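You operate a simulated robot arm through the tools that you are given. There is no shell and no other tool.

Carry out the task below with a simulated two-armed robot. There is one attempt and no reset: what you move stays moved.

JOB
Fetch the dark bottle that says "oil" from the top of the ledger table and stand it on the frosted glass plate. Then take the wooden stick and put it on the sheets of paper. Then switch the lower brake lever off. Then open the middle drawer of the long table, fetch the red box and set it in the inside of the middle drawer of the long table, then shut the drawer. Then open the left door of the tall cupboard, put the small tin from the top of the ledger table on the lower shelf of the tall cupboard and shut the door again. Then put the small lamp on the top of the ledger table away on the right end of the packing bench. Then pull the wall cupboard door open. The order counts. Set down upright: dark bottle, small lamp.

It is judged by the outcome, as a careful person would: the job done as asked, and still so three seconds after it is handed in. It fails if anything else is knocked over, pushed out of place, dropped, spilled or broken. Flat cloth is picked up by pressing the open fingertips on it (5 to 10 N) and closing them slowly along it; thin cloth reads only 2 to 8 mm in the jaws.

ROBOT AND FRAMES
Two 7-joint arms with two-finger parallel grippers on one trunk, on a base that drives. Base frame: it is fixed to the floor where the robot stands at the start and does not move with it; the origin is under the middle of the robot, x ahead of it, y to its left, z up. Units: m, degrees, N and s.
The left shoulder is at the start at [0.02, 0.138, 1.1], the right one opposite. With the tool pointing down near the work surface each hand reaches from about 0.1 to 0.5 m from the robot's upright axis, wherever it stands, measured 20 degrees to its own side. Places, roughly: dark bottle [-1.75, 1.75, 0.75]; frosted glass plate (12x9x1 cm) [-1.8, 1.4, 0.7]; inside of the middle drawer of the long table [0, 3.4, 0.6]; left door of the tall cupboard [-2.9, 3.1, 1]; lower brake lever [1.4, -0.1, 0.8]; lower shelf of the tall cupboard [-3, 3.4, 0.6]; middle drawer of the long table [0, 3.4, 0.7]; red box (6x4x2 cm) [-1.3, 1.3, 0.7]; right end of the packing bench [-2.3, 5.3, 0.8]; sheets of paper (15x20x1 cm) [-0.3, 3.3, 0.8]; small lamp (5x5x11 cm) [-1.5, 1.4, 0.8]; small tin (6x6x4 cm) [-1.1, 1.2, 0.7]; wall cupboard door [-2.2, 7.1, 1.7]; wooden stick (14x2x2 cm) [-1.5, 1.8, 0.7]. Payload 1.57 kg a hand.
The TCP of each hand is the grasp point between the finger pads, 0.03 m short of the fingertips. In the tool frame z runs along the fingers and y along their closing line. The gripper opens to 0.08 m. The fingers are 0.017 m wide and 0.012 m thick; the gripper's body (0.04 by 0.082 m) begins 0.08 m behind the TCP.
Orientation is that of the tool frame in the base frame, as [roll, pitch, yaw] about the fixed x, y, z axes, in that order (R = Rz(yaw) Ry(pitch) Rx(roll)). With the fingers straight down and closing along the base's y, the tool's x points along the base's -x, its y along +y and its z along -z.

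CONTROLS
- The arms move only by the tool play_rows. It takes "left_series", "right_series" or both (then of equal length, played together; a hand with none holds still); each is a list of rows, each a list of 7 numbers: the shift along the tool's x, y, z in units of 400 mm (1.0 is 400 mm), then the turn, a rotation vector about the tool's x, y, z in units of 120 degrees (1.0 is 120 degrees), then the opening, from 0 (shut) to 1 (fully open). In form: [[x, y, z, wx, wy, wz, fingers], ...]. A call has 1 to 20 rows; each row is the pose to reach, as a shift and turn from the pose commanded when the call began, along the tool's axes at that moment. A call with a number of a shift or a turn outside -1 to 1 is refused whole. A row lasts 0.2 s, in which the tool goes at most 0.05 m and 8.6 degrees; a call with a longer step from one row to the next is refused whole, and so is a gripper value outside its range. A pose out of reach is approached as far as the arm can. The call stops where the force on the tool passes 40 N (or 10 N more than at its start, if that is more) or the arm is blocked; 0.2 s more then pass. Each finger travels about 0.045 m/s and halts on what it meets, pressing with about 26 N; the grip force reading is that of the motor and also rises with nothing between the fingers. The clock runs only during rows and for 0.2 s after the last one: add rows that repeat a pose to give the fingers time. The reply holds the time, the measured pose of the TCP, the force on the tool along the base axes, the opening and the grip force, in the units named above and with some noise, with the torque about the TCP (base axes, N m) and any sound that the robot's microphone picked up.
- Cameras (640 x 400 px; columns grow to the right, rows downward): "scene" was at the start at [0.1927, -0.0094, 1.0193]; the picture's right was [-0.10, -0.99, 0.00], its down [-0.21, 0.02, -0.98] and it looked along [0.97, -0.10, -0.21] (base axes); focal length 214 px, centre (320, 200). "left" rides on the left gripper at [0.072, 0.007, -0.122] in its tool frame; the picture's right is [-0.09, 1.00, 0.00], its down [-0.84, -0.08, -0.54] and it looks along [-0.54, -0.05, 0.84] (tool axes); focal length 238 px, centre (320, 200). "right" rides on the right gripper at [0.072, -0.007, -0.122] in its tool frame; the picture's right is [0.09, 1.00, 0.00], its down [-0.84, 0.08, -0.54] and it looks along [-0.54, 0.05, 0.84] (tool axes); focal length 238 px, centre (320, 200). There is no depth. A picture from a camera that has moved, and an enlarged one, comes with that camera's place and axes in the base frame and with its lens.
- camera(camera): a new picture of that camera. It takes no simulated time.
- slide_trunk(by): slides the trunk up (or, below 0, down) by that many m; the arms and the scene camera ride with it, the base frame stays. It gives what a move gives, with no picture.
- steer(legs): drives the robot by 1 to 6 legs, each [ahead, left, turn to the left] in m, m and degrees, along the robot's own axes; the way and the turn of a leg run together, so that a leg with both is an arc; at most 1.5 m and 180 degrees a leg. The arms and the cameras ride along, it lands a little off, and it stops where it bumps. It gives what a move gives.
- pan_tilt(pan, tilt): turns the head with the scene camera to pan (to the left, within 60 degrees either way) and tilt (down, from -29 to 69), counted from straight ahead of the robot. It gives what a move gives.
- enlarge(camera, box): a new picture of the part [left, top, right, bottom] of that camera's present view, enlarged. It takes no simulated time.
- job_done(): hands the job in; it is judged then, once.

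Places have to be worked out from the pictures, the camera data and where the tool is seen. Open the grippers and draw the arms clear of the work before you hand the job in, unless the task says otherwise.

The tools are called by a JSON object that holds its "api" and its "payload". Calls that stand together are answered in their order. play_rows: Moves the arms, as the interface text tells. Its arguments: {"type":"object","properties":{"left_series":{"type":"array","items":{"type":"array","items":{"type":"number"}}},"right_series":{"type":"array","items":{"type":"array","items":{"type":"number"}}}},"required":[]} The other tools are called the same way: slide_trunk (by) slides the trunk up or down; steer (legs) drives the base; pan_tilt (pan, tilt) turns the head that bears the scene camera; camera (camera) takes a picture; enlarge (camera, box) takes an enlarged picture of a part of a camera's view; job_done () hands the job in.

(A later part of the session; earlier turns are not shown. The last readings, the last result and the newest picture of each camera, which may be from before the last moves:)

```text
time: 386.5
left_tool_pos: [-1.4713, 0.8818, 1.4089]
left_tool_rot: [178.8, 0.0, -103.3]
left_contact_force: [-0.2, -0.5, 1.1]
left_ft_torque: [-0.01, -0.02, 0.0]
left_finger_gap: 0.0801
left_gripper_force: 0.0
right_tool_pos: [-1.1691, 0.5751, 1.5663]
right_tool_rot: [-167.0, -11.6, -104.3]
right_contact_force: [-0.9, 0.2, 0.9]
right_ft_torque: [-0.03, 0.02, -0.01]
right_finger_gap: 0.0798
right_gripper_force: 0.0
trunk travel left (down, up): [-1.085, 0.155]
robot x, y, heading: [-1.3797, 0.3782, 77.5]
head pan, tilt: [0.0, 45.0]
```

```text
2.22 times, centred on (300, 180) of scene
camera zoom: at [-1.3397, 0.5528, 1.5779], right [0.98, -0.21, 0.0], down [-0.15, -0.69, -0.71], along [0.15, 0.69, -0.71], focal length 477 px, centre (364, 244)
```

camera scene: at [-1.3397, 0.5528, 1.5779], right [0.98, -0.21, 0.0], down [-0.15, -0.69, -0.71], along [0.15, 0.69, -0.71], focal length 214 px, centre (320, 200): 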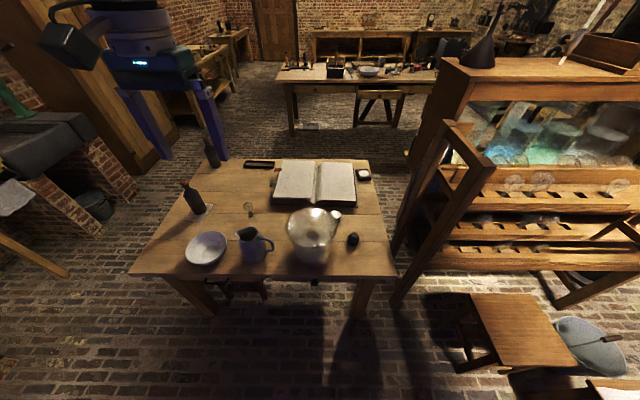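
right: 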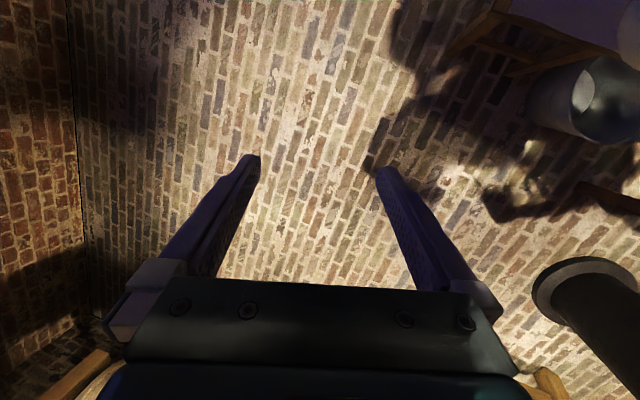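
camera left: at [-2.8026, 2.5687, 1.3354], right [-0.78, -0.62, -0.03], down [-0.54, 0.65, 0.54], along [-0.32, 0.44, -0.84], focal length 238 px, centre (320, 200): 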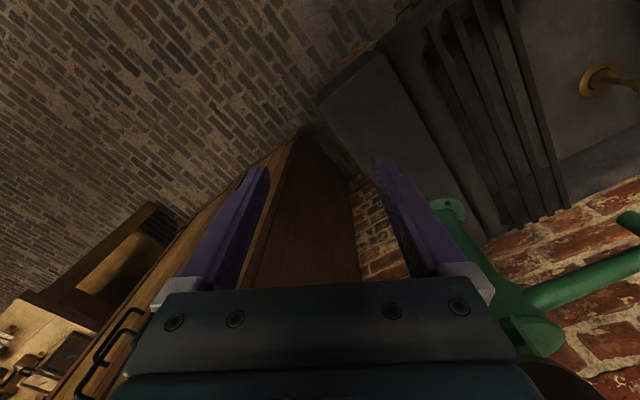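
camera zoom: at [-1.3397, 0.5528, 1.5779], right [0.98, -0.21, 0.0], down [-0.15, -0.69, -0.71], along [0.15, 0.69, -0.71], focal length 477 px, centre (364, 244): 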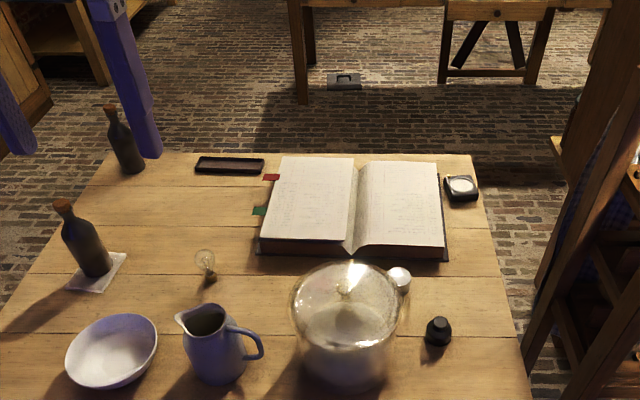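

The red box is hidden behind the jar at ≈[-1.288, 1.277]. To reach it without passing over the jar I'll stand further left, turned ~35° right, so the left arm comes in from the jug side. First the base move, with the arms still high.

{"api": "steer", "payload": {"legs": [[0, 0.234, 0], [0.3, 0, 0], [0, 0, -35.5]]}}

{"api": "camera", "payload": {"camera": "scene"}}

{"api": "camera", "payload": {"camera": "left"}}

```text
time: 391.6
left_tool_pos: [-1.3262, 1.1829, 1.4084]
left_tool_rot: [178.8, 0.0, -138.9]
left_contact_force: [0.1, 0.2, -0.7]
left_ft_torque: [-0.02, 0.04, -0.01]
left_finger_gap: 0.08
left_gripper_force: 0.1
right_tool_pos: [-1.2568, 0.758, 1.5661]
right_tool_rot: [-167.0, -11.5, -139.7]
right_contact_force: [0.4, -0.1, 0.3]
right_ft_torque: [-0.01, -0.03, -0.01]
right_finger_gap: 0.0802
right_gripper_force: 0.1
trunk travel left (down, up): [-1.085, 0.155]
robot x, y, heading: [-1.5442, 0.7188, 42.2]
head pan, tilt: [0.0, 45.0]
```

```text
taken
camera scene: at [-1.4096, 0.8384, 1.5779], right [0.67, -0.74, 0.0], down [-0.52, -0.47, -0.71], along [0.52, 0.47, -0.71], focal length 214 px, centre (320, 200)
```

scene: 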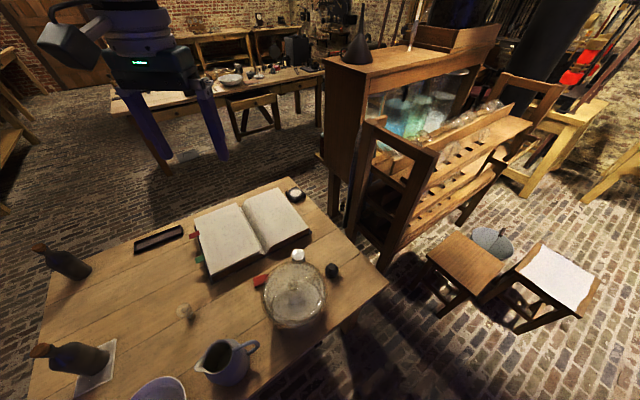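

```text
taken
camera left: at [-1.382, 1.1375, 1.5302], right [-0.59, 0.81, 0.02], down [0.69, 0.48, 0.54], along [0.43, 0.33, -0.84], focal length 238 px, centre (320, 200)
```

left: 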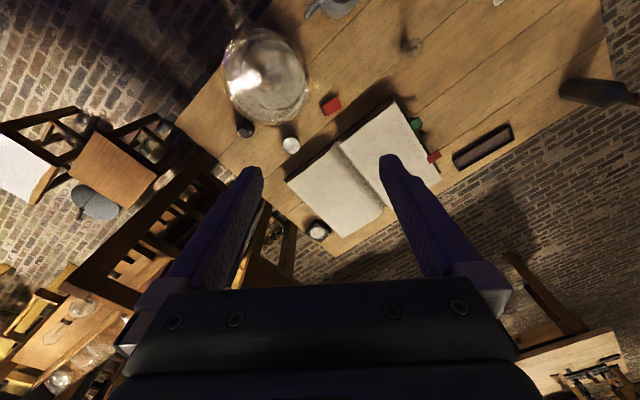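

Now both cameras see the red box: ≈[-1.284, 1.273]. I'll zoom to see how it lies.

{"api": "enlarge", "payload": {"camera": "left", "box": [270, 70, 390, 160]}}

{"api": "enlarge", "payload": {"camera": "scene", "box": [225, 240, 345, 340]}}

```text
4.44 times, centred on (330, 115) of left
camera zoom: at [-1.382, 1.1375, 1.5302], right [-0.59, 0.81, 0.02], down [0.69, 0.48, 0.54], along [0.43, 0.33, -0.84], focal length 1059 px, centre (276, 578)
```

zoom: 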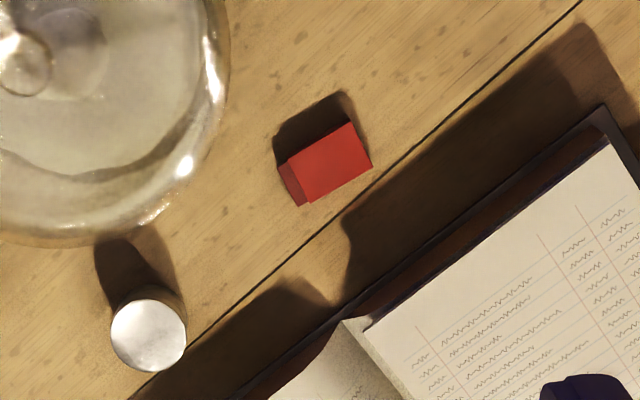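

```text
4.00 times, centred on (285, 290) of scene
camera zoom: at [-1.4096, 0.8384, 1.5779], right [0.67, -0.74, 0.0], down [-0.52, -0.47, -0.71], along [0.52, 0.47, -0.71], focal length 858 px, centre (460, -160)
```

zoom: 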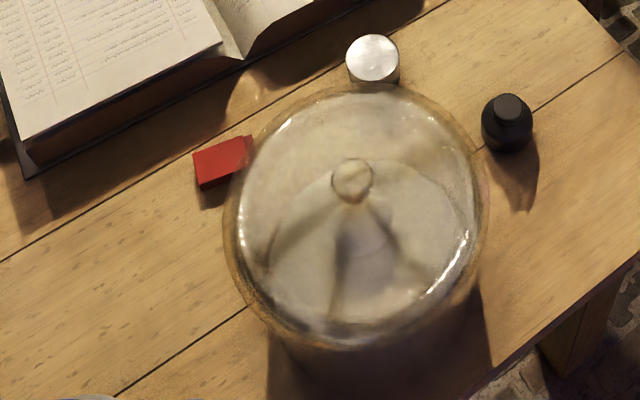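

The box's long axis runs ~159°; I'll grip across its 4 cm width. Moving the base in the last 15 cm toward the edge, then lowering the trunk.

{"api": "steer", "payload": {"legs": [[0.123, 0.086, 0]]}}

{"api": "slide_trunk", "payload": {"by": -0.3}}

{"api": "camera", "payload": {"camera": "scene"}}

{"api": "camera", "payload": {"camera": "left"}}

```text
time: 392.9
left_tool_pos: [-1.2914, 1.328, 1.408]
left_tool_rot: [178.8, -0.1, -138.9]
left_contact_force: [-0.2, 0.7, -0.5]
left_ft_torque: [0.0, -0.06, -0.03]
left_finger_gap: 0.0804
left_gripper_force: 0.2
right_tool_pos: [-1.2228, 0.9043, 1.5672]
right_tool_rot: [-167.0, -11.5, -139.8]
right_contact_force: [0.3, 0.6, -1.0]
right_ft_torque: [-0.01, 0.03, 0.0]
right_finger_gap: 0.08
right_gripper_force: 0.0
trunk travel left (down, up): [-1.085, 0.155]
robot x, y, heading: [-1.5079, 0.8589, 41.9]
head pan, tilt: [0.0, 45.0]
```

```text
time: 395.9
left_tool_pos: [-1.2916, 1.3278, 1.1081]
left_tool_rot: [178.9, -0.1, -138.8]
left_contact_force: [0.2, 0.8, -0.2]
left_ft_torque: [-0.03, 0.03, 0.03]
left_finger_gap: 0.0803
left_gripper_force: 0.1
right_tool_pos: [-1.2233, 0.9032, 1.2656]
right_tool_rot: [-166.9, -11.5, -139.8]
right_contact_force: [0.4, -0.5, 0.7]
right_ft_torque: [0.0, 0.0, 0.0]
right_finger_gap: 0.0801
right_gripper_force: 0.0
trunk travel left (down, up): [-0.785, 0.455]
robot x, y, heading: [-1.51, 0.8643, 42.2]
head pan, tilt: [0.0, 45.0]
```

```text
taken
camera scene: at [-1.3756, 0.9844, 1.2779], right [0.67, -0.74, 0.0], down [-0.52, -0.47, -0.71], along [0.52, 0.47, -0.71], focal length 214 px, centre (320, 200)
```

scene: 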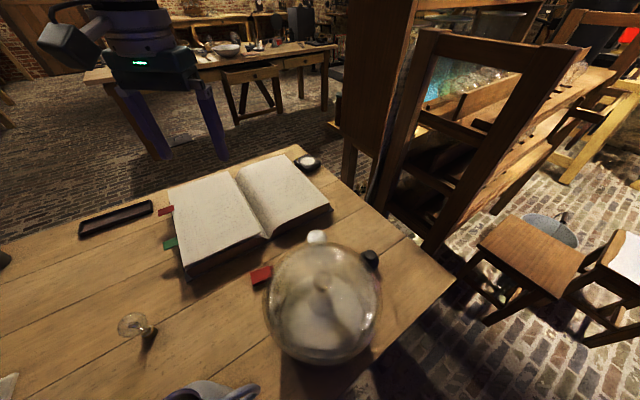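

```text
taken
camera left: at [-1.3481, 1.2835, 1.2301], right [-0.59, 0.81, 0.02], down [0.69, 0.48, 0.54], along [0.43, 0.33, -0.84], focal length 238 px, centre (320, 200)
```

left: 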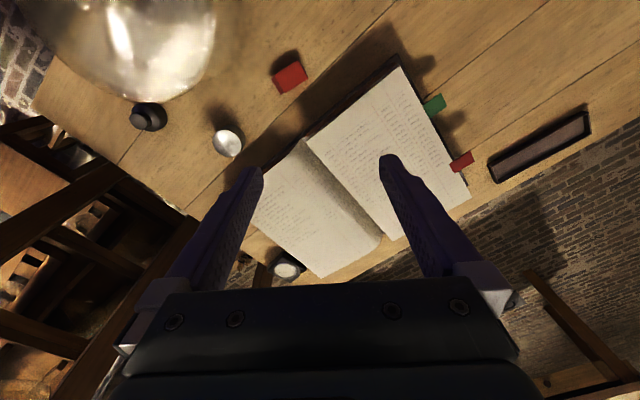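

Well placed. Now turning the left hand 62° and moving it over the box at z≈0.92, narrowing to 60 mm.

{"api": "play_rows", "payload": {"left_series": [[0.01, -0.0145, 0.05, 0, 0, 0.0646, 1], [0.019, -0.029, 0.11, 0, 0, 0.129, 1], [0.0285, -0.0433, 0.17, 0, 0, 0.194, 1], [0.038, -0.0578, 0.23, 0, 0, 0.2585, 0.9], [0.0475, -0.072, 0.29, 0, 0, 0.323, 0.8], [0.057, -0.0866, 0.35, 0, 0, 0.388, 0.75], [0.0665, -0.101, 0.42, 0, 0, 0.452, 0.75], [0.076, -0.1155, 0.475, 0, 0, 0.517, 0.75], [0.076, -0.1155, 0.475, 0, 0, 0.517, 0.75]]}}

{"api": "camera", "payload": {"camera": "left"}}

{"api": "camera", "payload": {"camera": "scene"}}

```text
time: 397.9
left_tool_pos: [-1.3203, 1.2508, 0.9408]
left_tool_rot: [179.6, -1.2, 159.0]
left_contact_force: [-0.5, 0.1, 0.5]
left_ft_torque: [0.0, 0.0, 0.04]
left_finger_gap: 0.06
left_gripper_force: 0.1
left hand out of reach, approached as far as the arm can: row 2, 3, 4, 5, 6, 7, 8, 9
right_tool_pos: [-1.2236, 0.9036, 1.2665]
right_tool_rot: [-166.9, -11.5, -139.8]
right_contact_force: [0.8, 0.0, 0.3]
right_ft_torque: [-0.01, 0.01, -0.02]
right_finger_gap: 0.08
right_gripper_force: 0.0
trunk travel left (down, up): [-0.785, 0.455]
robot x, y, heading: [-1.5117, 0.8659, 41.9]
head pan, tilt: [0.0, 45.0]
```

```text
taken
camera left: at [-1.3822, 1.2801, 1.0641], right [0.44, 0.9, 0.01], down [0.76, -0.38, 0.53], along [0.47, -0.23, -0.85], focal length 238 px, centre (320, 200)
```

left: 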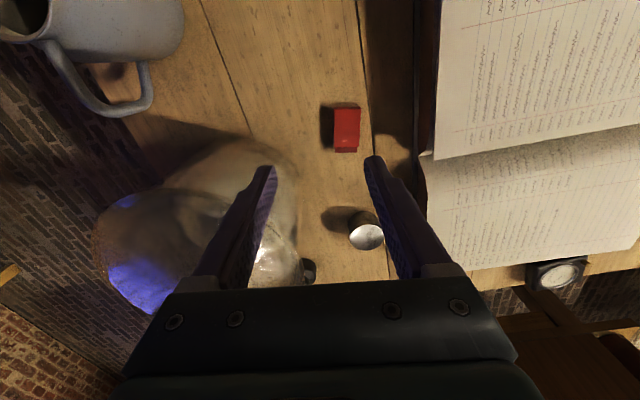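

```text
taken
camera scene: at [-1.3758, 0.9842, 1.2778], right [0.67, -0.74, 0.0], down [-0.52, -0.47, -0.71], along [0.52, 0.47, -0.71], focal length 214 px, centre (320, 200)
```

scene: 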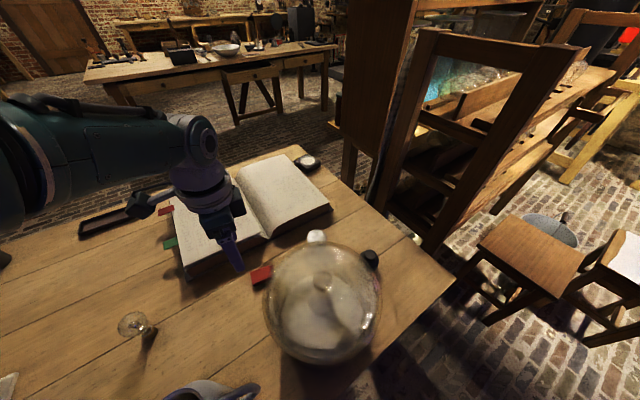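

At this trunk height the arm is at its limit 4 cm short. I'll raise the hand and lower the trunk 0.15 m, then complete the move over the box.

{"api": "play_rows", "payload": {"left_series": [[0, 0, -0.1, 0, 0, 0, 0.75], [0, 0, -0.2, 0, 0, 0, 0.75], [0, 0, -0.3, 0, 0, 0, 0.75], [0, 0, -0.3, 0, 0, 0, 0.75]]}}

{"api": "slide_trunk", "payload": {"by": -0.15}}

{"api": "play_rows", "payload": {"left_series": [[-0.02, 0.028, 0, 0, -0.005, 0, 0.75], [-0.04, 0.057, 0, 0, -0.01, 0, 0.75], [-0.0615, 0.085, 0, 0, -0.01, 0, 0.75], [-0.0615, 0.085, 0, 0, -0.01, 0, 0.75]]}}

{"api": "camera", "payload": {"camera": "left"}}

{"api": "camera", "payload": {"camera": "scene"}}

```text
time: 398.9
left_tool_pos: [-1.3175, 1.2474, 1.0621]
left_tool_rot: [179.5, -1.2, 159.1]
left_contact_force: [-0.1, 0.7, 0.5]
left_ft_torque: [-0.02, 0.0, 0.0]
left_finger_gap: 0.06
left_gripper_force: 0.1
right_tool_pos: [-1.2238, 0.9027, 1.2658]
right_tool_rot: [-166.8, -11.5, -139.7]
right_contact_force: [0.6, -0.4, -0.5]
right_ft_torque: [-0.02, 0.0, 0.0]
right_finger_gap: 0.08
right_gripper_force: 0.1
trunk travel left (down, up): [-0.785, 0.455]
robot x, y, heading: [-1.5107, 0.8657, 42.2]
head pan, tilt: [0.0, 45.0]
```

```text
time: 400.7
left_tool_pos: [-1.3159, 1.2475, 0.911]
left_tool_rot: [179.5, -1.1, 159.1]
left_contact_force: [1.0, -0.3, 0.8]
left_ft_torque: [0.02, 0.04, -0.04]
left_finger_gap: 0.0601
left_gripper_force: 0.1
right_tool_pos: [-1.2224, 0.9029, 1.1155]
right_tool_rot: [-167.0, -11.6, -139.7]
right_contact_force: [0.4, -0.3, 0.2]
right_ft_torque: [-0.01, 0.06, 0.02]
right_finger_gap: 0.0799
right_gripper_force: 0.1
trunk travel left (down, up): [-0.635, 0.605]
robot x, y, heading: [-1.5146, 0.8612, 42.0]
head pan, tilt: [0.0, 45.0]
```

```text
time: 401.7
left_tool_pos: [-1.2818, 1.2712, 0.9109]
left_tool_rot: [179.5, 0.1, 159.0]
left_contact_force: [0.2, -0.1, 0.3]
left_ft_torque: [0.0, 0.02, -0.05]
left_finger_gap: 0.0601
left_gripper_force: 0.0
right_tool_pos: [-1.2232, 0.9041, 1.1167]
right_tool_rot: [-166.8, -11.5, -139.9]
right_contact_force: [-0.7, -0.3, -0.1]
right_ft_torque: [0.0, -0.04, 0.04]
right_finger_gap: 0.0799
right_gripper_force: 0.0
trunk travel left (down, up): [-0.635, 0.605]
robot x, y, heading: [-1.5097, 0.8614, 41.9]
head pan, tilt: [0.0, 45.0]
```

```text
taken
camera left: at [-1.3463, 1.3017, 1.0319], right [0.44, 0.9, 0.01], down [0.75, -0.38, 0.54], along [0.49, -0.23, -0.84], focal length 238 px, centre (320, 200)
```

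left: 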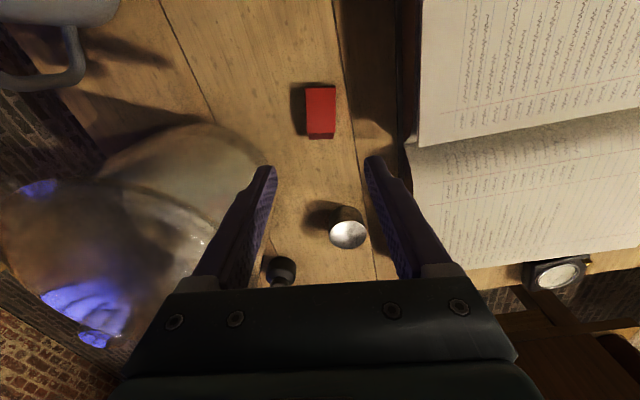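

```text
taken
camera scene: at [-1.3757, 0.9844, 1.1279], right [0.67, -0.74, 0.0], down [-0.52, -0.47, -0.71], along [0.52, 0.47, -0.71], focal length 214 px, centre (320, 200)
```

scene: 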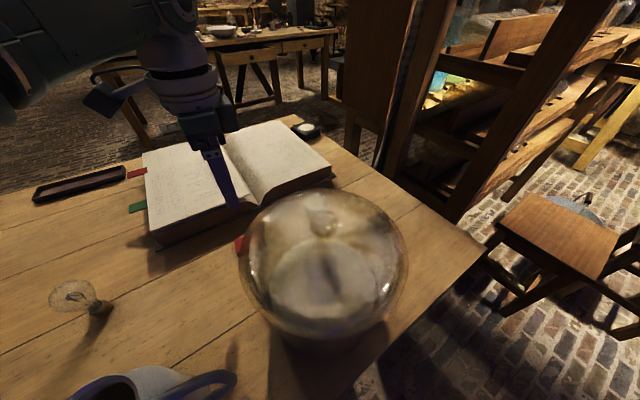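

Aligned over the box (1 cm offset along its length). Descending to z≈0.77.

{"api": "play_rows", "payload": {"left_series": [[0.01, 0.002, 0.08, 0, 0, 0, 0.75], [0.02, 0.004, 0.16, 0, 0, 0, 0.75], [0.02, 0.004, 0.24, 0, 0, 0, 0.75], [0.02, 0.004, 0.31, 0, 0, 0, 0.75], [0.02, 0.004, 0.35, 0, 0, 0, 0.75], [0.02, 0.004, 0.35, 0, 0, 0, 0.75]]}}

{"api": "camera", "payload": {"camera": "left"}}

```text
time: 403.1
left_tool_pos: [-1.3143, 1.2545, 0.7991]
left_tool_rot: [179.4, 0.1, 159.1]
left_contact_force: [0.1, 0.7, 0.1]
left_ft_torque: [0.04, -0.01, 0.01]
left_finger_gap: 0.06
left_gripper_force: 0.0
left hand out of reach, approached as far as the arm can: row 2, 3, 4, 5, 6
right_tool_pos: [-1.2227, 0.9035, 1.1158]
right_tool_rot: [-166.9, -11.5, -139.9]
right_contact_force: [-0.2, -0.2, 0.3]
right_ft_torque: [0.0, 0.02, 0.01]
right_finger_gap: 0.0798
right_gripper_force: 0.1
trunk travel left (down, up): [-0.635, 0.605]
robot x, y, heading: [-1.5077, 0.8644, 42.2]
head pan, tilt: [0.0, 45.0]
```

```text
taken
camera left: at [-1.3792, 1.2846, 0.9205], right [0.44, 0.9, 0.01], down [0.75, -0.38, 0.54], along [0.49, -0.23, -0.84], focal length 238 px, centre (320, 200)
```

left: 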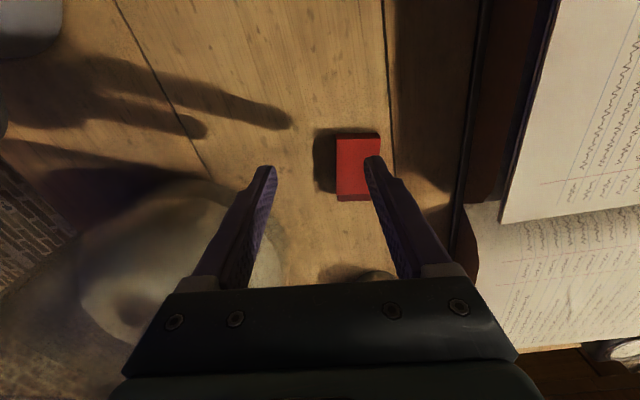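

Lower down the reach shrinks because my shoulders are still too high, but the head would come close to the jar lid if I just lowered. I'll lift the hand, swing the right hand further right, pan the head away from the jar, then lower the trunk.

{"api": "play_rows", "payload": {"left_series": [[0, 0, -0.1, 0, 0, 0, 0.75], [0, 0, -0.2, 0, 0, 0, 0.75], [0, 0, -0.3, 0, 0, 0, 0.75], [0, 0, -0.4, 0, 0, 0, 0.75], [0, 0, -0.4, 0, 0, 0, 0.75]], "right_series": [[0, -0.06, 0, 0, 0, 0, 1], [0, -0.12, 0, 0, 0, 0, 1], [0, -0.18, 0, 0, 0, 0, 1], [0, -0.25, 0, 0, 0, 0, 1], [0, -0.25, 0, 0, 0, 0, 1]]}}

{"api": "pan_tilt", "payload": {"pan": -50, "tilt": 10}}

{"api": "camera", "payload": {"camera": "scene"}}

```text
time: 404.5
left_tool_pos: [-1.3142, 1.2528, 0.959]
left_tool_rot: [179.4, 0.1, 159.0]
left_contact_force: [-0.5, 0.7, -0.2]
left_ft_torque: [0.01, 0.01, 0.02]
left_finger_gap: 0.06
left_gripper_force: 0.1
right_tool_pos: [-1.169, 0.8178, 1.1138]
right_tool_rot: [-164.4, -19.0, -139.8]
right_contact_force: [-0.3, -0.1, -0.8]
right_ft_torque: [0.01, 0.01, 0.0]
right_finger_gap: 0.0799
right_gripper_force: 0.1
trunk travel left (down, up): [-0.635, 0.605]
robot x, y, heading: [-1.5079, 0.8606, 42.3]
head pan, tilt: [0.0, 45.0]
stopped in row 5 (right hand): the arm was blocked; the commanded pose is now the measured one
```

```text
time: 405.7
left_tool_pos: [-1.315, 1.2517, 0.9579]
left_tool_rot: [179.5, 0.2, 159.0]
left_contact_force: [0.4, 1.2, 0.5]
left_ft_torque: [-0.05, -0.01, -0.04]
left_finger_gap: 0.06
left_gripper_force: 0.0
right_tool_pos: [-1.1687, 0.8169, 1.1133]
right_tool_rot: [-164.4, -19.0, -139.7]
right_contact_force: [-0.6, 1.3, -0.3]
right_ft_torque: [0.01, 0.01, -0.02]
right_finger_gap: 0.0798
right_gripper_force: 0.0
trunk travel left (down, up): [-0.635, 0.605]
robot x, y, heading: [-1.5115, 0.8628, 42.2]
head pan, tilt: [-50.0, 10.0]
```

```text
taken
camera scene: at [-1.3439, 0.9172, 1.1828], right [-0.14, -0.99, 0.0], down [-0.17, 0.02, -0.98], along [0.98, -0.13, -0.17], focal length 214 px, centre (320, 200)
```

scene: 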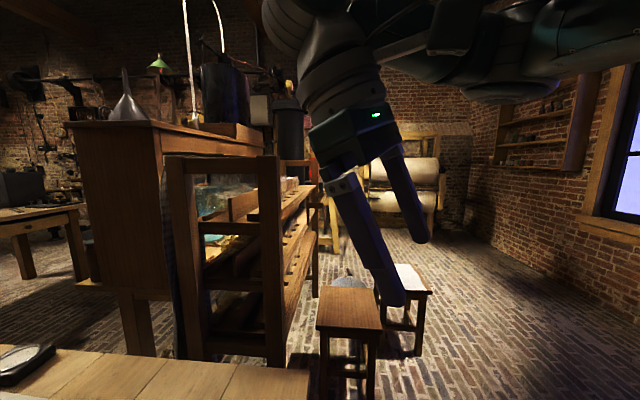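

Head is out of the jar's way. Lowering the trunk 12 cm, then moving over the box again.

{"api": "slide_trunk", "payload": {"by": -0.12}}

{"api": "camera", "payload": {"camera": "left"}}

```text
time: 407.2
left_tool_pos: [-1.3156, 1.253, 0.8388]
left_tool_rot: [179.5, 0.1, 159.0]
left_contact_force: [-0.2, 1.0, -0.2]
left_ft_torque: [0.02, -0.02, 0.06]
left_finger_gap: 0.0601
left_gripper_force: 0.1
right_tool_pos: [-1.1687, 0.8172, 0.992]
right_tool_rot: [-164.5, -18.9, -139.7]
right_contact_force: [0.6, 0.3, 0.0]
right_ft_torque: [-0.01, 0.01, 0.0]
right_finger_gap: 0.0801
right_gripper_force: 0.1
trunk travel left (down, up): [-0.515, 0.725]
robot x, y, heading: [-1.5135, 0.8643, 42.1]
head pan, tilt: [-50.0, 10.0]
```

```text
taken
camera left: at [-1.3795, 1.2831, 0.9604], right [0.44, 0.9, 0.01], down [0.75, -0.38, 0.54], along [0.49, -0.23, -0.84], focal length 238 px, centre (320, 200)
```

left: 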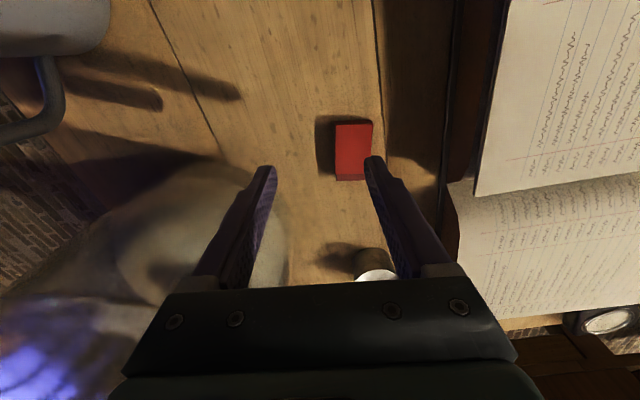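

Box is 3.2 cm across and 1.2 cm along from the TCP. Shifting over it and descending part way.

{"api": "play_rows", "payload": {"left_series": [[-0.015, 0.04, 0, 0, 0, 0, 0.75], [-0.031, 0.08, 0, 0, 0, 0, 0.75], [-0.031, 0.08, 0.05, 0, 0, 0, 0.75], [-0.031, 0.08, 0.11, 0, 0, 0, 0.75], [-0.031, 0.08, 0.16, 0, 0, 0, 0.75], [-0.031, 0.08, 0.16, 0, 0, 0, 0.75]]}}

{"api": "camera", "payload": {"camera": "left"}}

```text
time: 408.6
left_tool_pos: [-1.2913, 1.2782, 0.7755]
left_tool_rot: [179.5, 0.1, 159.0]
left_contact_force: [0.4, 0.5, -0.3]
left_ft_torque: [-0.01, 0.03, 0.0]
left_finger_gap: 0.06
left_gripper_force: 0.2
right_tool_pos: [-1.1679, 0.8171, 0.9927]
right_tool_rot: [-164.4, -18.8, -139.6]
right_contact_force: [-0.1, 0.3, 0.5]
right_ft_torque: [0.0, 0.01, -0.02]
right_finger_gap: 0.0801
right_gripper_force: 0.1
trunk travel left (down, up): [-0.515, 0.725]
robot x, y, heading: [-1.5098, 0.8623, 42.1]
head pan, tilt: [-50.0, 10.0]
```

```text
taken
camera left: at [-1.3562, 1.3087, 0.8967], right [0.44, 0.9, 0.01], down [0.75, -0.38, 0.54], along [0.49, -0.23, -0.84], focal length 238 px, centre (320, 200)
```

left: 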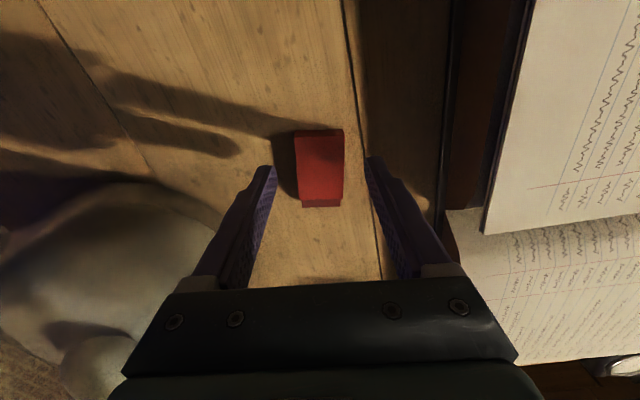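

Centred on the box. Going down the last 2 cm gently and closing.

{"api": "play_rows", "payload": {"left_series": [[0, 0, 0.02, 0, 0, 0, 0.75], [0, 0, 0.04, 0, 0, 0, 0.75], [0, 0, 0.05, 0, 0, 0, 0.75], [0, 0, 0.05, 0, 0, 0, 0.6], [0, 0, 0.05, 0, 0, 0, 0.4], [0, 0, 0.05, 0, 0, 0, 0.2], [0, 0, 0.05, 0, 0, 0, 0.2]]}}

{"api": "camera", "payload": {"camera": "left"}}

```text
time: 410.2
left_tool_pos: [-1.2918, 1.2787, 0.7559]
left_tool_rot: [179.5, 0.1, 159.0]
left_contact_force: [-0.3, -0.2, 0.0]
left_ft_torque: [-0.05, -0.01, -0.01]
left_finger_gap: 0.0351
left_gripper_force: 25.9
right_tool_pos: [-1.1685, 0.8178, 0.9924]
right_tool_rot: [-164.4, -19.0, -139.5]
right_contact_force: [0.1, -1.1, -0.2]
right_ft_torque: [-0.02, -0.01, 0.04]
right_finger_gap: 0.0802
right_gripper_force: 0.2
trunk travel left (down, up): [-0.515, 0.725]
robot x, y, heading: [-1.5072, 0.8598, 42.3]
head pan, tilt: [-50.0, 10.0]
```

```text
taken
camera left: at [-1.3563, 1.3089, 0.8765], right [0.44, 0.9, 0.01], down [0.75, -0.38, 0.54], along [0.49, -0.23, -0.84], focal length 238 px, centre (320, 200)
```

left: 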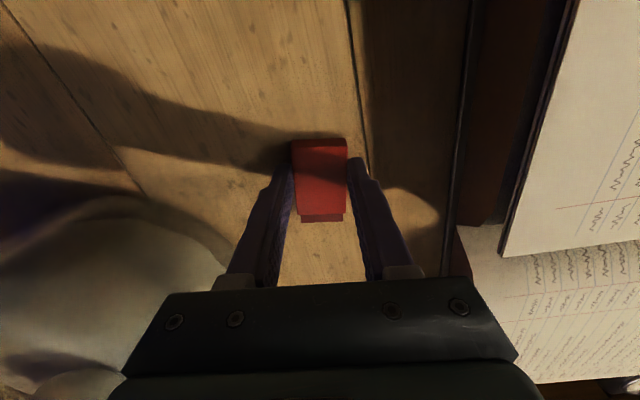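

Red box gripped (35 mm). Lifting it straight up and raising the trunk so everything clears the jar before backing out.

{"api": "play_rows", "payload": {"left_series": [[0, 0, -0.04, 0, 0, 0, 0.2], [0, 0, -0.1, 0, 0, 0, 0.2], [0, 0, -0.18, 0, 0, 0, 0.2], [0, 0, -0.27, 0, 0, 0, 0.2], [0, 0, -0.36, 0, 0, 0, 0.2], [0, 0, -0.45, 0, 0, 0, 0.2], [0, 0, -0.5, 0, 0, 0, 0.2]]}}

{"api": "slide_trunk", "payload": {"by": 0.3}}

{"api": "camera", "payload": {"camera": "left"}}

```text
time: 411.8
left_tool_pos: [-1.2933, 1.2768, 0.9551]
left_tool_rot: [179.6, 0.1, 159.1]
left_contact_force: [-0.8, 0.6, -0.3]
left_ft_torque: [0.0, -0.02, -0.03]
left_finger_gap: 0.0348
left_gripper_force: 25.9
right_tool_pos: [-1.1684, 0.8176, 0.9922]
right_tool_rot: [-164.4, -18.9, -139.6]
right_contact_force: [-0.3, 0.0, -0.4]
right_ft_torque: [0.02, -0.02, 0.02]
right_finger_gap: 0.08
right_gripper_force: 0.0
trunk travel left (down, up): [-0.515, 0.725]
robot x, y, heading: [-1.5103, 0.8643, 42.4]
head pan, tilt: [-50.0, 10.0]
```

```text
time: 414.8
left_tool_pos: [-1.2935, 1.2768, 1.2559]
left_tool_rot: [179.5, 0.0, 159.1]
left_contact_force: [-0.4, 0.7, 0.1]
left_ft_torque: [0.03, 0.03, 0.01]
left_finger_gap: 0.0349
left_gripper_force: 26.2
right_tool_pos: [-1.1685, 0.818, 1.2928]
right_tool_rot: [-164.4, -18.8, -139.6]
right_contact_force: [0.1, -0.2, -0.1]
right_ft_torque: [0.0, 0.02, 0.0]
right_finger_gap: 0.0799
right_gripper_force: 0.1
trunk travel left (down, up): [-0.815, 0.425]
robot x, y, heading: [-1.51, 0.8638, 42.0]
head pan, tilt: [-50.0, 10.0]
```

```text
taken
camera left: at [-1.358, 1.3074, 1.3761], right [0.44, 0.9, 0.01], down [0.75, -0.38, 0.54], along [0.49, -0.23, -0.84], focal length 238 px, centre (320, 200)
```

left: 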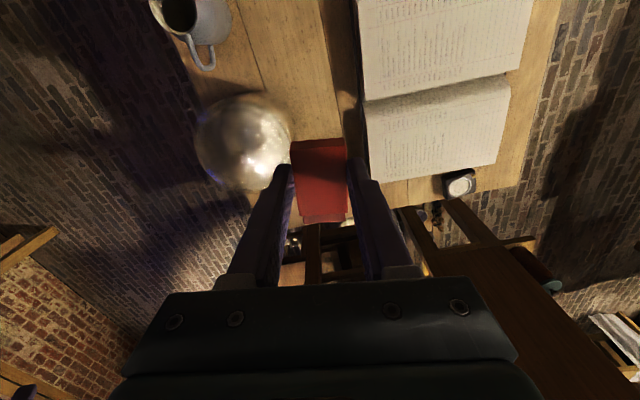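

Box secured. Backing out and driving round to the long table again, staying clear of the sink and cupboard.

{"api": "steer", "payload": {"legs": [[-0.35, 0, 0], [-0.6, 0.3, 0], [0, 0, 48], [1.5, 0, 0], [0.4, 0, 0], [0, -1.3, 0]]}}

{"api": "pan_tilt", "payload": {"pan": 0, "tilt": 30}}

{"api": "camera", "payload": {"camera": "scene"}}

```text
time: 437.8
left_tool_pos: [-1.2783, 2.8066, 1.2548]
left_tool_rot: [179.4, 0.1, -153.3]
left_contact_force: [0.3, 0.3, -0.2]
left_ft_torque: [0.01, -0.01, -0.01]
left_finger_gap: 0.0346
left_gripper_force: 25.8
right_tool_pos: [-0.855, 2.5908, 1.2931]
right_tool_rot: [-164.3, -18.9, -91.9]
right_contact_force: [-0.1, 0.8, 0.5]
right_ft_torque: [0.03, -0.02, 0.04]
right_finger_gap: 0.0801
right_gripper_force: 0.0
trunk travel left (down, up): [-0.815, 0.425]
robot x, y, heading: [-1.1202, 2.3628, 89.9]
head pan, tilt: [-50.0, 10.0]
```

```text
time: 439.0
left_tool_pos: [-1.2783, 2.807, 1.2544]
left_tool_rot: [179.5, 0.1, -153.3]
left_contact_force: [-0.5, -0.3, 0.5]
left_ft_torque: [-0.02, 0.02, 0.0]
left_finger_gap: 0.0347
left_gripper_force: 25.6
right_tool_pos: [-0.8542, 2.5901, 1.2925]
right_tool_rot: [-164.4, -19.0, -91.9]
right_contact_force: [-0.2, 0.5, 0.5]
right_ft_torque: [0.03, -0.01, -0.01]
right_finger_gap: 0.08
right_gripper_force: 0.0
trunk travel left (down, up): [-0.815, 0.425]
robot x, y, heading: [-1.117, 2.3681, 89.9]
head pan, tilt: [0.0, 30.0]
```

```text
taken
camera scene: at [-1.1173, 2.5579, 1.3305], right [1.0, 0.0, 0.0], down [0.0, -0.5, -0.87], along [0.0, 0.87, -0.5], focal length 214 px, centre (320, 200)
```

scene: 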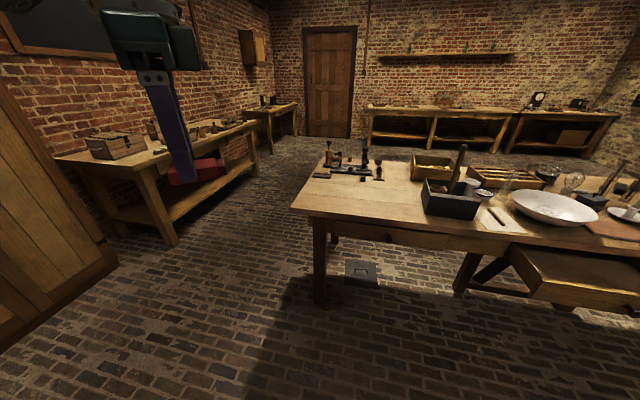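

Good overview (packing bench at left, wall cupboard beyond). Moving on to stand in front of the open drawer.

{"api": "steer", "payload": {"legs": [[0, -1.05, 0], [0, 0, -12.6]]}}

{"api": "pan_tilt", "payload": {"pan": 0, "tilt": 45}}

{"api": "camera", "payload": {"camera": "scene"}}

{"api": "enlarge", "payload": {"camera": "scene", "box": [180, 120, 420, 280]}}

```text
time: 445.2
left_tool_pos: [-0.1338, 2.8342, 1.2552]
left_tool_rot: [179.5, 0.2, -164.9]
left_contact_force: [-0.8, 0.4, -0.1]
left_ft_torque: [0.03, 0.02, 0.02]
left_finger_gap: 0.0346
left_gripper_force: 25.7
right_tool_pos: [0.2359, 2.5363, 1.2928]
right_tool_rot: [-164.4, -19.0, -103.6]
right_contact_force: [-0.1, 0.4, 0.5]
right_ft_torque: [0.0, 0.02, -0.02]
right_finger_gap: 0.0798
right_gripper_force: 0.0
trunk travel left (down, up): [-0.815, 0.425]
robot x, y, heading: [-0.0665, 2.3724, 78.0]
head pan, tilt: [0.0, 30.0]
```

```text
time: 446.0
left_tool_pos: [-0.1344, 2.8337, 1.2547]
left_tool_rot: [179.5, 0.1, -164.9]
left_contact_force: [-0.1, -0.8, -0.5]
left_ft_torque: [-0.04, -0.02, -0.01]
left_finger_gap: 0.0345
left_gripper_force: 26.4
right_tool_pos: [0.2354, 2.5376, 1.2928]
right_tool_rot: [-164.4, -19.0, -103.6]
right_contact_force: [0.4, 0.5, -0.3]
right_ft_torque: [0.0, 0.0, -0.02]
right_finger_gap: 0.0802
right_gripper_force: 0.1
trunk travel left (down, up): [-0.815, 0.425]
robot x, y, heading: [-0.0696, 2.3765, 77.8]
head pan, tilt: [0.0, 45.0]
```

```text
taken
camera scene: at [-0.0292, 2.549, 1.3079], right [0.98, -0.21, 0.0], down [-0.15, -0.69, -0.71], along [0.15, 0.69, -0.71], focal length 214 px, centre (320, 200)
```

scene: 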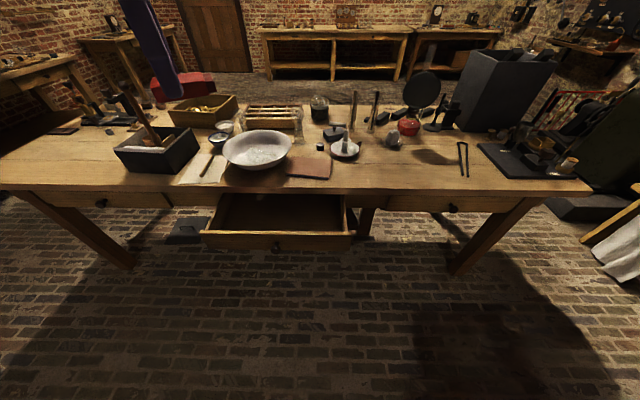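

```text
2.50 times, centred on (300, 200) of scene
camera zoom: at [-0.0292, 2.549, 1.3079], right [0.98, -0.21, 0.0], down [-0.15, -0.69, -0.71], along [0.15, 0.69, -0.71], focal length 536 px, centre (370, 200)
```

zoom: 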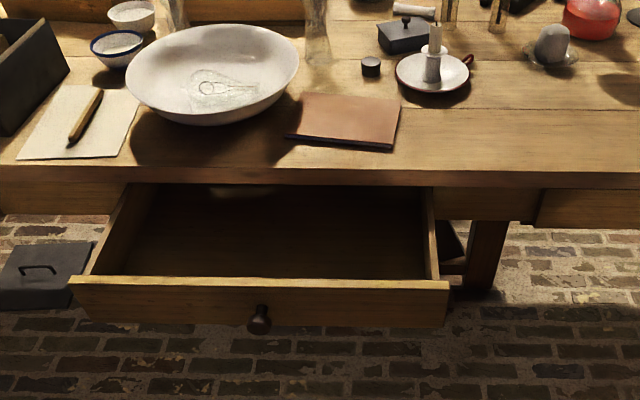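

The drawer is empty and open; its middle lies 0.69 m ahead, right in line with the hand. Driving 0.255 m ahead and lowering the trunk 0.35 m.

{"api": "steer", "payload": {"legs": [[0.255, 0.0, 0]]}}

{"api": "slide_trunk", "payload": {"by": -0.33}}

{"api": "camera", "payload": {"camera": "scene"}}

{"api": "camera", "payload": {"camera": "left"}}

```text
time: 447.8
left_tool_pos: [-0.0824, 3.0822, 1.2545]
left_tool_rot: [179.4, 0.1, -164.8]
left_contact_force: [0.0, -0.2, -0.2]
left_ft_torque: [0.0, 0.02, -0.03]
left_finger_gap: 0.0344
left_gripper_force: 26.1
right_tool_pos: [0.2883, 2.7835, 1.2917]
right_tool_rot: [-164.4, -19.0, -103.6]
right_contact_force: [-0.1, -0.7, 0.6]
right_ft_torque: [-0.01, 0.0, 0.0]
right_finger_gap: 0.08
right_gripper_force: 0.1
trunk travel left (down, up): [-0.815, 0.425]
robot x, y, heading: [-0.0167, 2.6246, 77.9]
head pan, tilt: [0.0, 45.0]
```

```text
time: 451.1
left_tool_pos: [-0.0841, 3.0816, 0.9248]
left_tool_rot: [179.5, 0.0, -164.8]
left_contact_force: [-0.7, 0.7, -1.0]
left_ft_torque: [0.02, -0.02, -0.01]
left_finger_gap: 0.0346
left_gripper_force: 25.8
right_tool_pos: [0.2886, 2.7846, 0.962]
right_tool_rot: [-164.5, -19.0, -103.6]
right_contact_force: [0.1, 0.4, 0.4]
right_ft_torque: [0.04, 0.0, 0.0]
right_finger_gap: 0.0799
right_gripper_force: 0.2
trunk travel left (down, up): [-0.485, 0.755]
robot x, y, heading: [-0.0128, 2.6202, 78.0]
head pan, tilt: [0.0, 45.0]
```

```text
taken
camera scene: at [0.0229, 2.797, 0.9779], right [0.98, -0.21, 0.0], down [-0.15, -0.69, -0.71], along [0.15, 0.69, -0.71], focal length 214 px, centre (320, 200)
```

scene: 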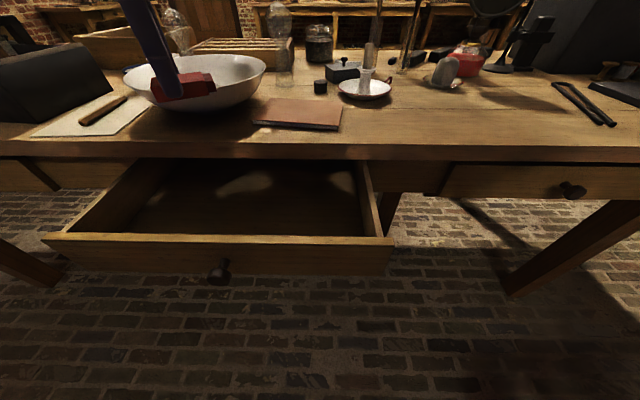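

```text
taken
camera left: at [-0.1529, 3.0681, 1.0461], right [-0.17, 0.99, 0.01], down [0.83, 0.14, 0.54], along [0.53, 0.1, -0.84], focal length 238 px, centre (320, 200)
```

left: 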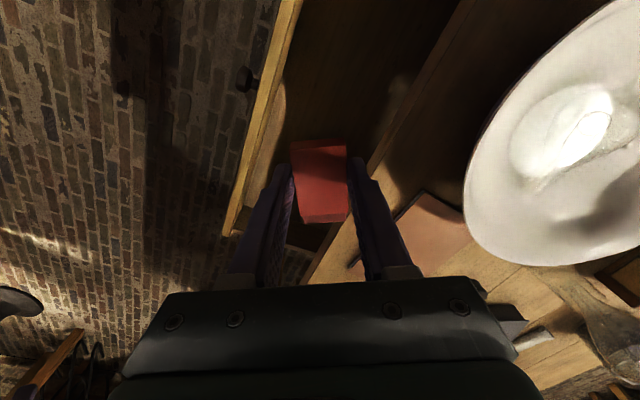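

Box hangs over the open part of the drawer, clear of the front panel and table edge. Lowering the trunk another 10 cm, then the hand.

{"api": "slide_trunk", "payload": {"by": -0.1}}

{"api": "play_rows", "payload": {"left_series": [[0, 0, 0.06, 0, 0, 0, 0.2], [0, 0, 0.12, 0, 0, 0, 0.2], [0, 0, 0.18, 0, 0, 0, 0.2], [0, 0, 0.24, 0, 0, 0, 0.2], [0, 0, 0.28, 0, 0, 0, 0.2], [0, 0, 0.28, 0, 0, 0, 0.2]]}}

{"api": "camera", "payload": {"camera": "left"}}

{"api": "camera", "payload": {"camera": "scene"}}

```text
time: 452.4
left_tool_pos: [-0.0822, 3.0822, 0.8244]
left_tool_rot: [179.5, 0.1, -165.0]
left_contact_force: [0.7, -0.6, -0.6]
left_ft_torque: [0.02, 0.0, 0.0]
left_finger_gap: 0.0347
left_gripper_force: 25.7
right_tool_pos: [0.2897, 2.7857, 0.8634]
right_tool_rot: [-164.4, -19.0, -103.6]
right_contact_force: [0.8, -0.5, -0.7]
right_ft_torque: [-0.01, 0.0, 0.0]
right_finger_gap: 0.0801
right_gripper_force: 0.2
trunk travel left (down, up): [-0.385, 0.855]
robot x, y, heading: [-0.0146, 2.6182, 77.9]
head pan, tilt: [0.0, 45.0]
```

```text
time: 453.8
left_tool_pos: [-0.0837, 3.0838, 0.7132]
left_tool_rot: [179.4, 0.0, -164.9]
left_contact_force: [0.2, -0.8, -1.7]
left_ft_torque: [0.0, 0.0, -0.01]
left_finger_gap: 0.0347
left_gripper_force: 25.9
right_tool_pos: [0.2888, 2.7853, 0.8624]
right_tool_rot: [-164.4, -19.0, -103.6]
right_contact_force: [-0.2, 1.6, -0.1]
right_ft_torque: [-0.01, 0.0, 0.02]
right_finger_gap: 0.0801
right_gripper_force: 0.1
trunk travel left (down, up): [-0.385, 0.855]
robot x, y, heading: [-0.0128, 2.6228, 78.2]
head pan, tilt: [0.0, 45.0]
```

```text
taken
camera left: at [-0.1535, 3.0689, 0.8344], right [-0.17, 0.99, 0.01], down [0.83, 0.14, 0.54], along [0.53, 0.1, -0.84], focal length 238 px, centre (320, 200)
```

left: 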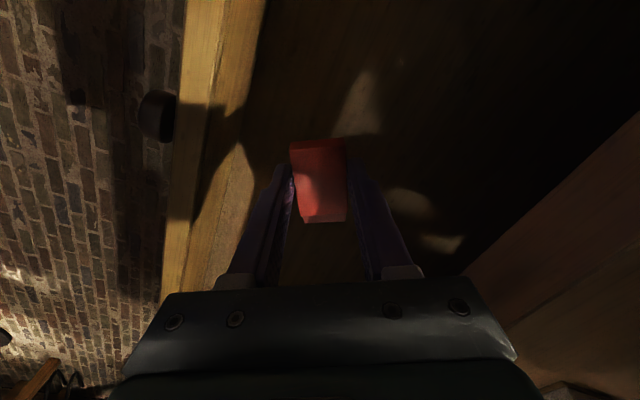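

```text
taken
camera scene: at [0.0229, 2.797, 0.8779], right [0.98, -0.21, 0.0], down [-0.15, -0.69, -0.71], along [0.15, 0.69, -0.71], focal length 214 px, centre (320, 200)
```

scene: 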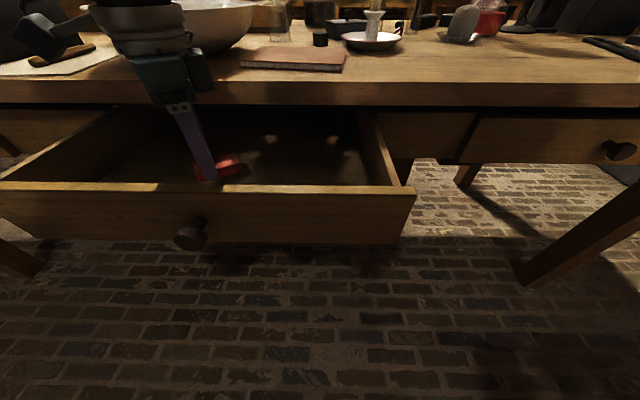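

The box is inside the drawer, between panel and table edge. Lowering the last couple of centimetres until it touches.

{"api": "play_rows", "payload": {"left_series": [[0, 0, 0.01, 0, 0, 0, 0.2], [0, 0, 0.02, 0, 0, 0, 0.2], [0, 0, 0.03, 0, 0, 0, 0.2], [0, 0, 0.04, 0, 0, 0, 0.2], [0, 0, 0.045, 0, 0, 0, 0.2], [0, 0, 0.045, 0, 0, 0, 0.2]]}}

```text
time: 455.2
left_tool_pos: [-0.0827, 3.0826, 0.6944]
left_tool_rot: [179.5, 0.1, -164.9]
left_contact_force: [-0.2, 0.6, -0.4]
left_ft_torque: [-0.02, -0.03, -0.02]
left_finger_gap: 0.0347
left_gripper_force: 26.2
right_tool_pos: [0.2891, 2.784, 0.8605]
right_tool_rot: [-164.4, -18.9, -103.6]
right_contact_force: [0.1, -0.2, -1.2]
right_ft_torque: [-0.02, 0.0, 0.01]
right_finger_gap: 0.08
right_gripper_force: 0.0
trunk travel left (down, up): [-0.385, 0.855]
robot x, y, heading: [-0.0127, 2.619, 78.1]
head pan, tilt: [0.0, 45.0]
```

No contact yet at 0.694; continuing in small steps.

{"api": "play_rows", "payload": {"left_series": [[0, 0, 0.006, 0, 0, 0, 0.2], [0, 0, 0.012, 0, 0, 0, 0.2], [0, 0, 0.018, 0, 0, 0, 0.2], [0, 0, 0.024, 0, 0, 0, 0.2], [0, 0, 0.024, 0, 0, 0, 0.2]]}}

```text
time: 456.4
left_tool_pos: [-0.0809, 3.0824, 0.6849]
left_tool_rot: [179.6, 0.2, -164.9]
left_contact_force: [0.8, 0.0, 0.1]
left_ft_torque: [0.0, -0.03, 0.0]
left_finger_gap: 0.0346
left_gripper_force: 25.9
right_tool_pos: [0.2885, 2.7848, 0.8619]
right_tool_rot: [-164.4, -19.0, -103.6]
right_contact_force: [-0.7, 0.0, 0.0]
right_ft_torque: [-0.01, -0.01, 0.01]
right_finger_gap: 0.08
right_gripper_force: 0.0
trunk travel left (down, up): [-0.385, 0.855]
robot x, y, heading: [-0.0145, 2.62, 78.2]
head pan, tilt: [0.0, 45.0]
```

{"api": "play_rows", "payload": {"left_series": [[0, 0, 0.006, 0, 0, 0, 0.2], [0, 0, 0.012, 0, 0, 0, 0.2], [0, 0, 0.018, 0, 0, 0, 0.2], [0, 0, 0.024, 0, 0, 0, 0.2], [0, 0, 0.03, 0, 0, 0, 0.2], [0, 0, 0.03, 0, 0, 0, 0.2]]}}

{"api": "camera", "payload": {"camera": "left"}}

```text
time: 457.8
left_tool_pos: [-0.0836, 3.0821, 0.6721]
left_tool_rot: [179.6, 0.1, -164.9]
left_contact_force: [-0.1, 0.3, -0.4]
left_ft_torque: [0.0, 0.01, 0.03]
left_finger_gap: 0.0347
left_gripper_force: 25.4
right_tool_pos: [0.2882, 2.7837, 0.8608]
right_tool_rot: [-164.3, -19.0, -103.6]
right_contact_force: [-0.1, 0.8, -0.7]
right_ft_torque: [0.0, 0.01, -0.02]
right_finger_gap: 0.0798
right_gripper_force: 0.0
trunk travel left (down, up): [-0.385, 0.855]
robot x, y, heading: [-0.0175, 2.6208, 78.1]
head pan, tilt: [0.0, 45.0]
```

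```text
taken
camera left: at [-0.1531, 3.0691, 0.7943], right [-0.17, 0.99, 0.01], down [0.83, 0.14, 0.54], along [0.53, 0.1, -0.84], focal length 238 px, centre (320, 200)
```

left: 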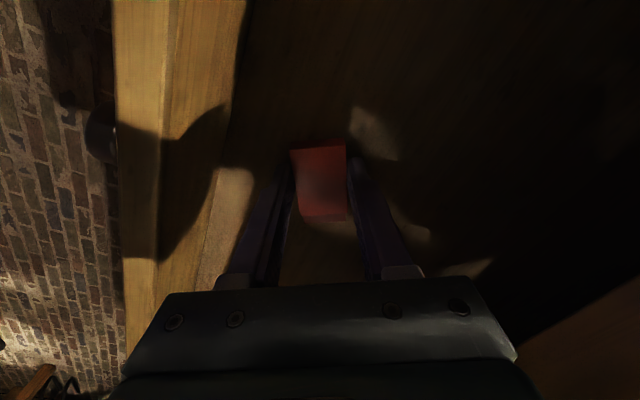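

{"api": "play_rows", "payload": {"left_series": [[0, 0, 0.006, 0, 0, 0, 0.2], [0, 0, 0.012, 0, 0, 0, 0.2], [0, 0, 0.018, 0, 0, 0, 0.2], [0, 0, 0.024, 0, 0, 0, 0.2], [0, 0, 0.03, 0, 0, 0, 0.2], [0, 0, 0.03, 0, 0, 0, 0.2]]}}

```text
time: 458.9
left_tool_pos: [-0.0816, 3.0882, 0.6674]
left_tool_rot: [179.1, 0.6, -164.8]
left_contact_force: [-0.9, 2.2, 15.0]
left_ft_torque: [-0.19, 0.08, 0.0]
left_finger_gap: 0.0344
left_gripper_force: 26.4
right_tool_pos: [0.2883, 2.7853, 0.8633]
right_tool_rot: [-164.4, -19.1, -103.6]
right_contact_force: [-0.6, -0.4, 0.3]
right_ft_torque: [0.02, -0.02, -0.02]
right_finger_gap: 0.08
right_gripper_force: 0.0
trunk travel left (down, up): [-0.385, 0.855]
robot x, y, heading: [-0.014, 2.6187, 78.3]
head pan, tilt: [0.0, 45.0]
stopped in row 5 (left hand): the force on the tool passed its limit at 43 N (the readings are from after the stop); the commanded pose is now the measured one
```

Contact: floor ≈0.633. Easing up 1.5 mm, releasing and lifting out.

{"api": "play_rows", "payload": {"left_series": [[0, 0, -0.004, 0, 0, 0, 0.2], [0, 0, -0.004, 0, 0, 0, 0.5], [0, 0, -0.004, 0, 0, 0, 0.65], [0, 0, -0.004, 0, 0, 0, 0.7], [0, 0, -0.004, 0, 0, 0, 0.7], [0, 0, -0.05, 0, 0, 0, 0.7], [0, 0, -0.12, 0, 0, 0, 0.7], [0, 0, -0.2, 0, 0, 0, 0.7], [0, 0, -0.3, 0, 0, 0, 0.7], [0, 0, -0.4, 0, 0, 0, 0.7]]}}

{"api": "camera", "payload": {"camera": "left"}}

{"api": "camera", "payload": {"camera": "scene"}}

```text
time: 461.1
left_tool_pos: [-0.0833, 3.0825, 0.8245]
left_tool_rot: [179.4, 0.3, -165.0]
left_contact_force: [-0.3, -0.2, 0.3]
left_ft_torque: [0.0, 0.0, 0.03]
left_finger_gap: 0.056
left_gripper_force: 0.2
right_tool_pos: [0.2886, 2.7849, 0.8611]
right_tool_rot: [-164.4, -19.0, -103.6]
right_contact_force: [0.3, -0.8, 0.3]
right_ft_torque: [0.0, 0.02, -0.03]
right_finger_gap: 0.0798
right_gripper_force: 0.0
trunk travel left (down, up): [-0.385, 0.855]
robot x, y, heading: [-0.0128, 2.6215, 78.1]
head pan, tilt: [0.0, 45.0]
```

```text
taken
camera left: at [-0.1534, 3.0692, 0.9463], right [-0.17, 0.99, 0.01], down [0.83, 0.14, 0.55], along [0.54, 0.1, -0.84], focal length 238 px, centre (320, 200)
```

left: 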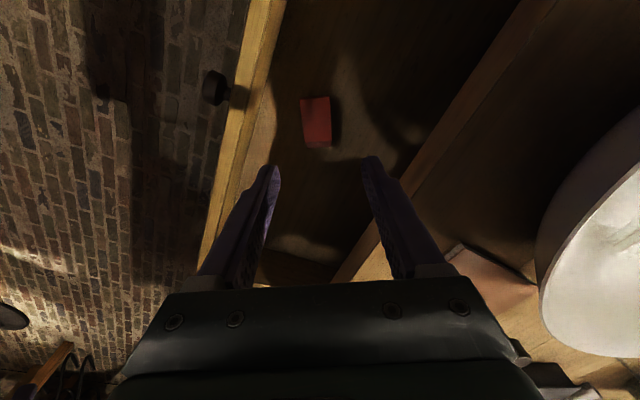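

```text
taken
camera scene: at [0.0226, 2.7974, 0.8779], right [0.98, -0.21, 0.0], down [-0.15, -0.69, -0.71], along [0.15, 0.69, -0.71], focal length 214 px, centre (320, 200)
```

scene: 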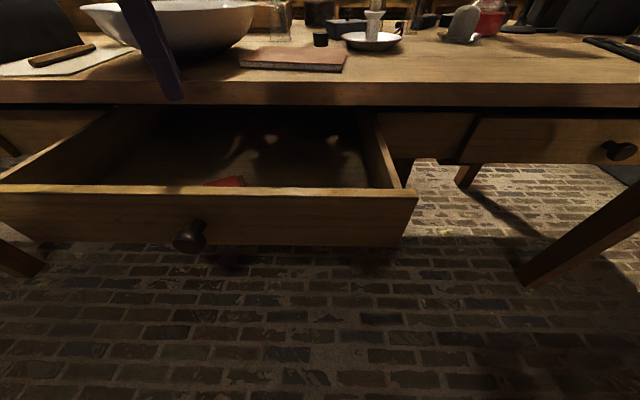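

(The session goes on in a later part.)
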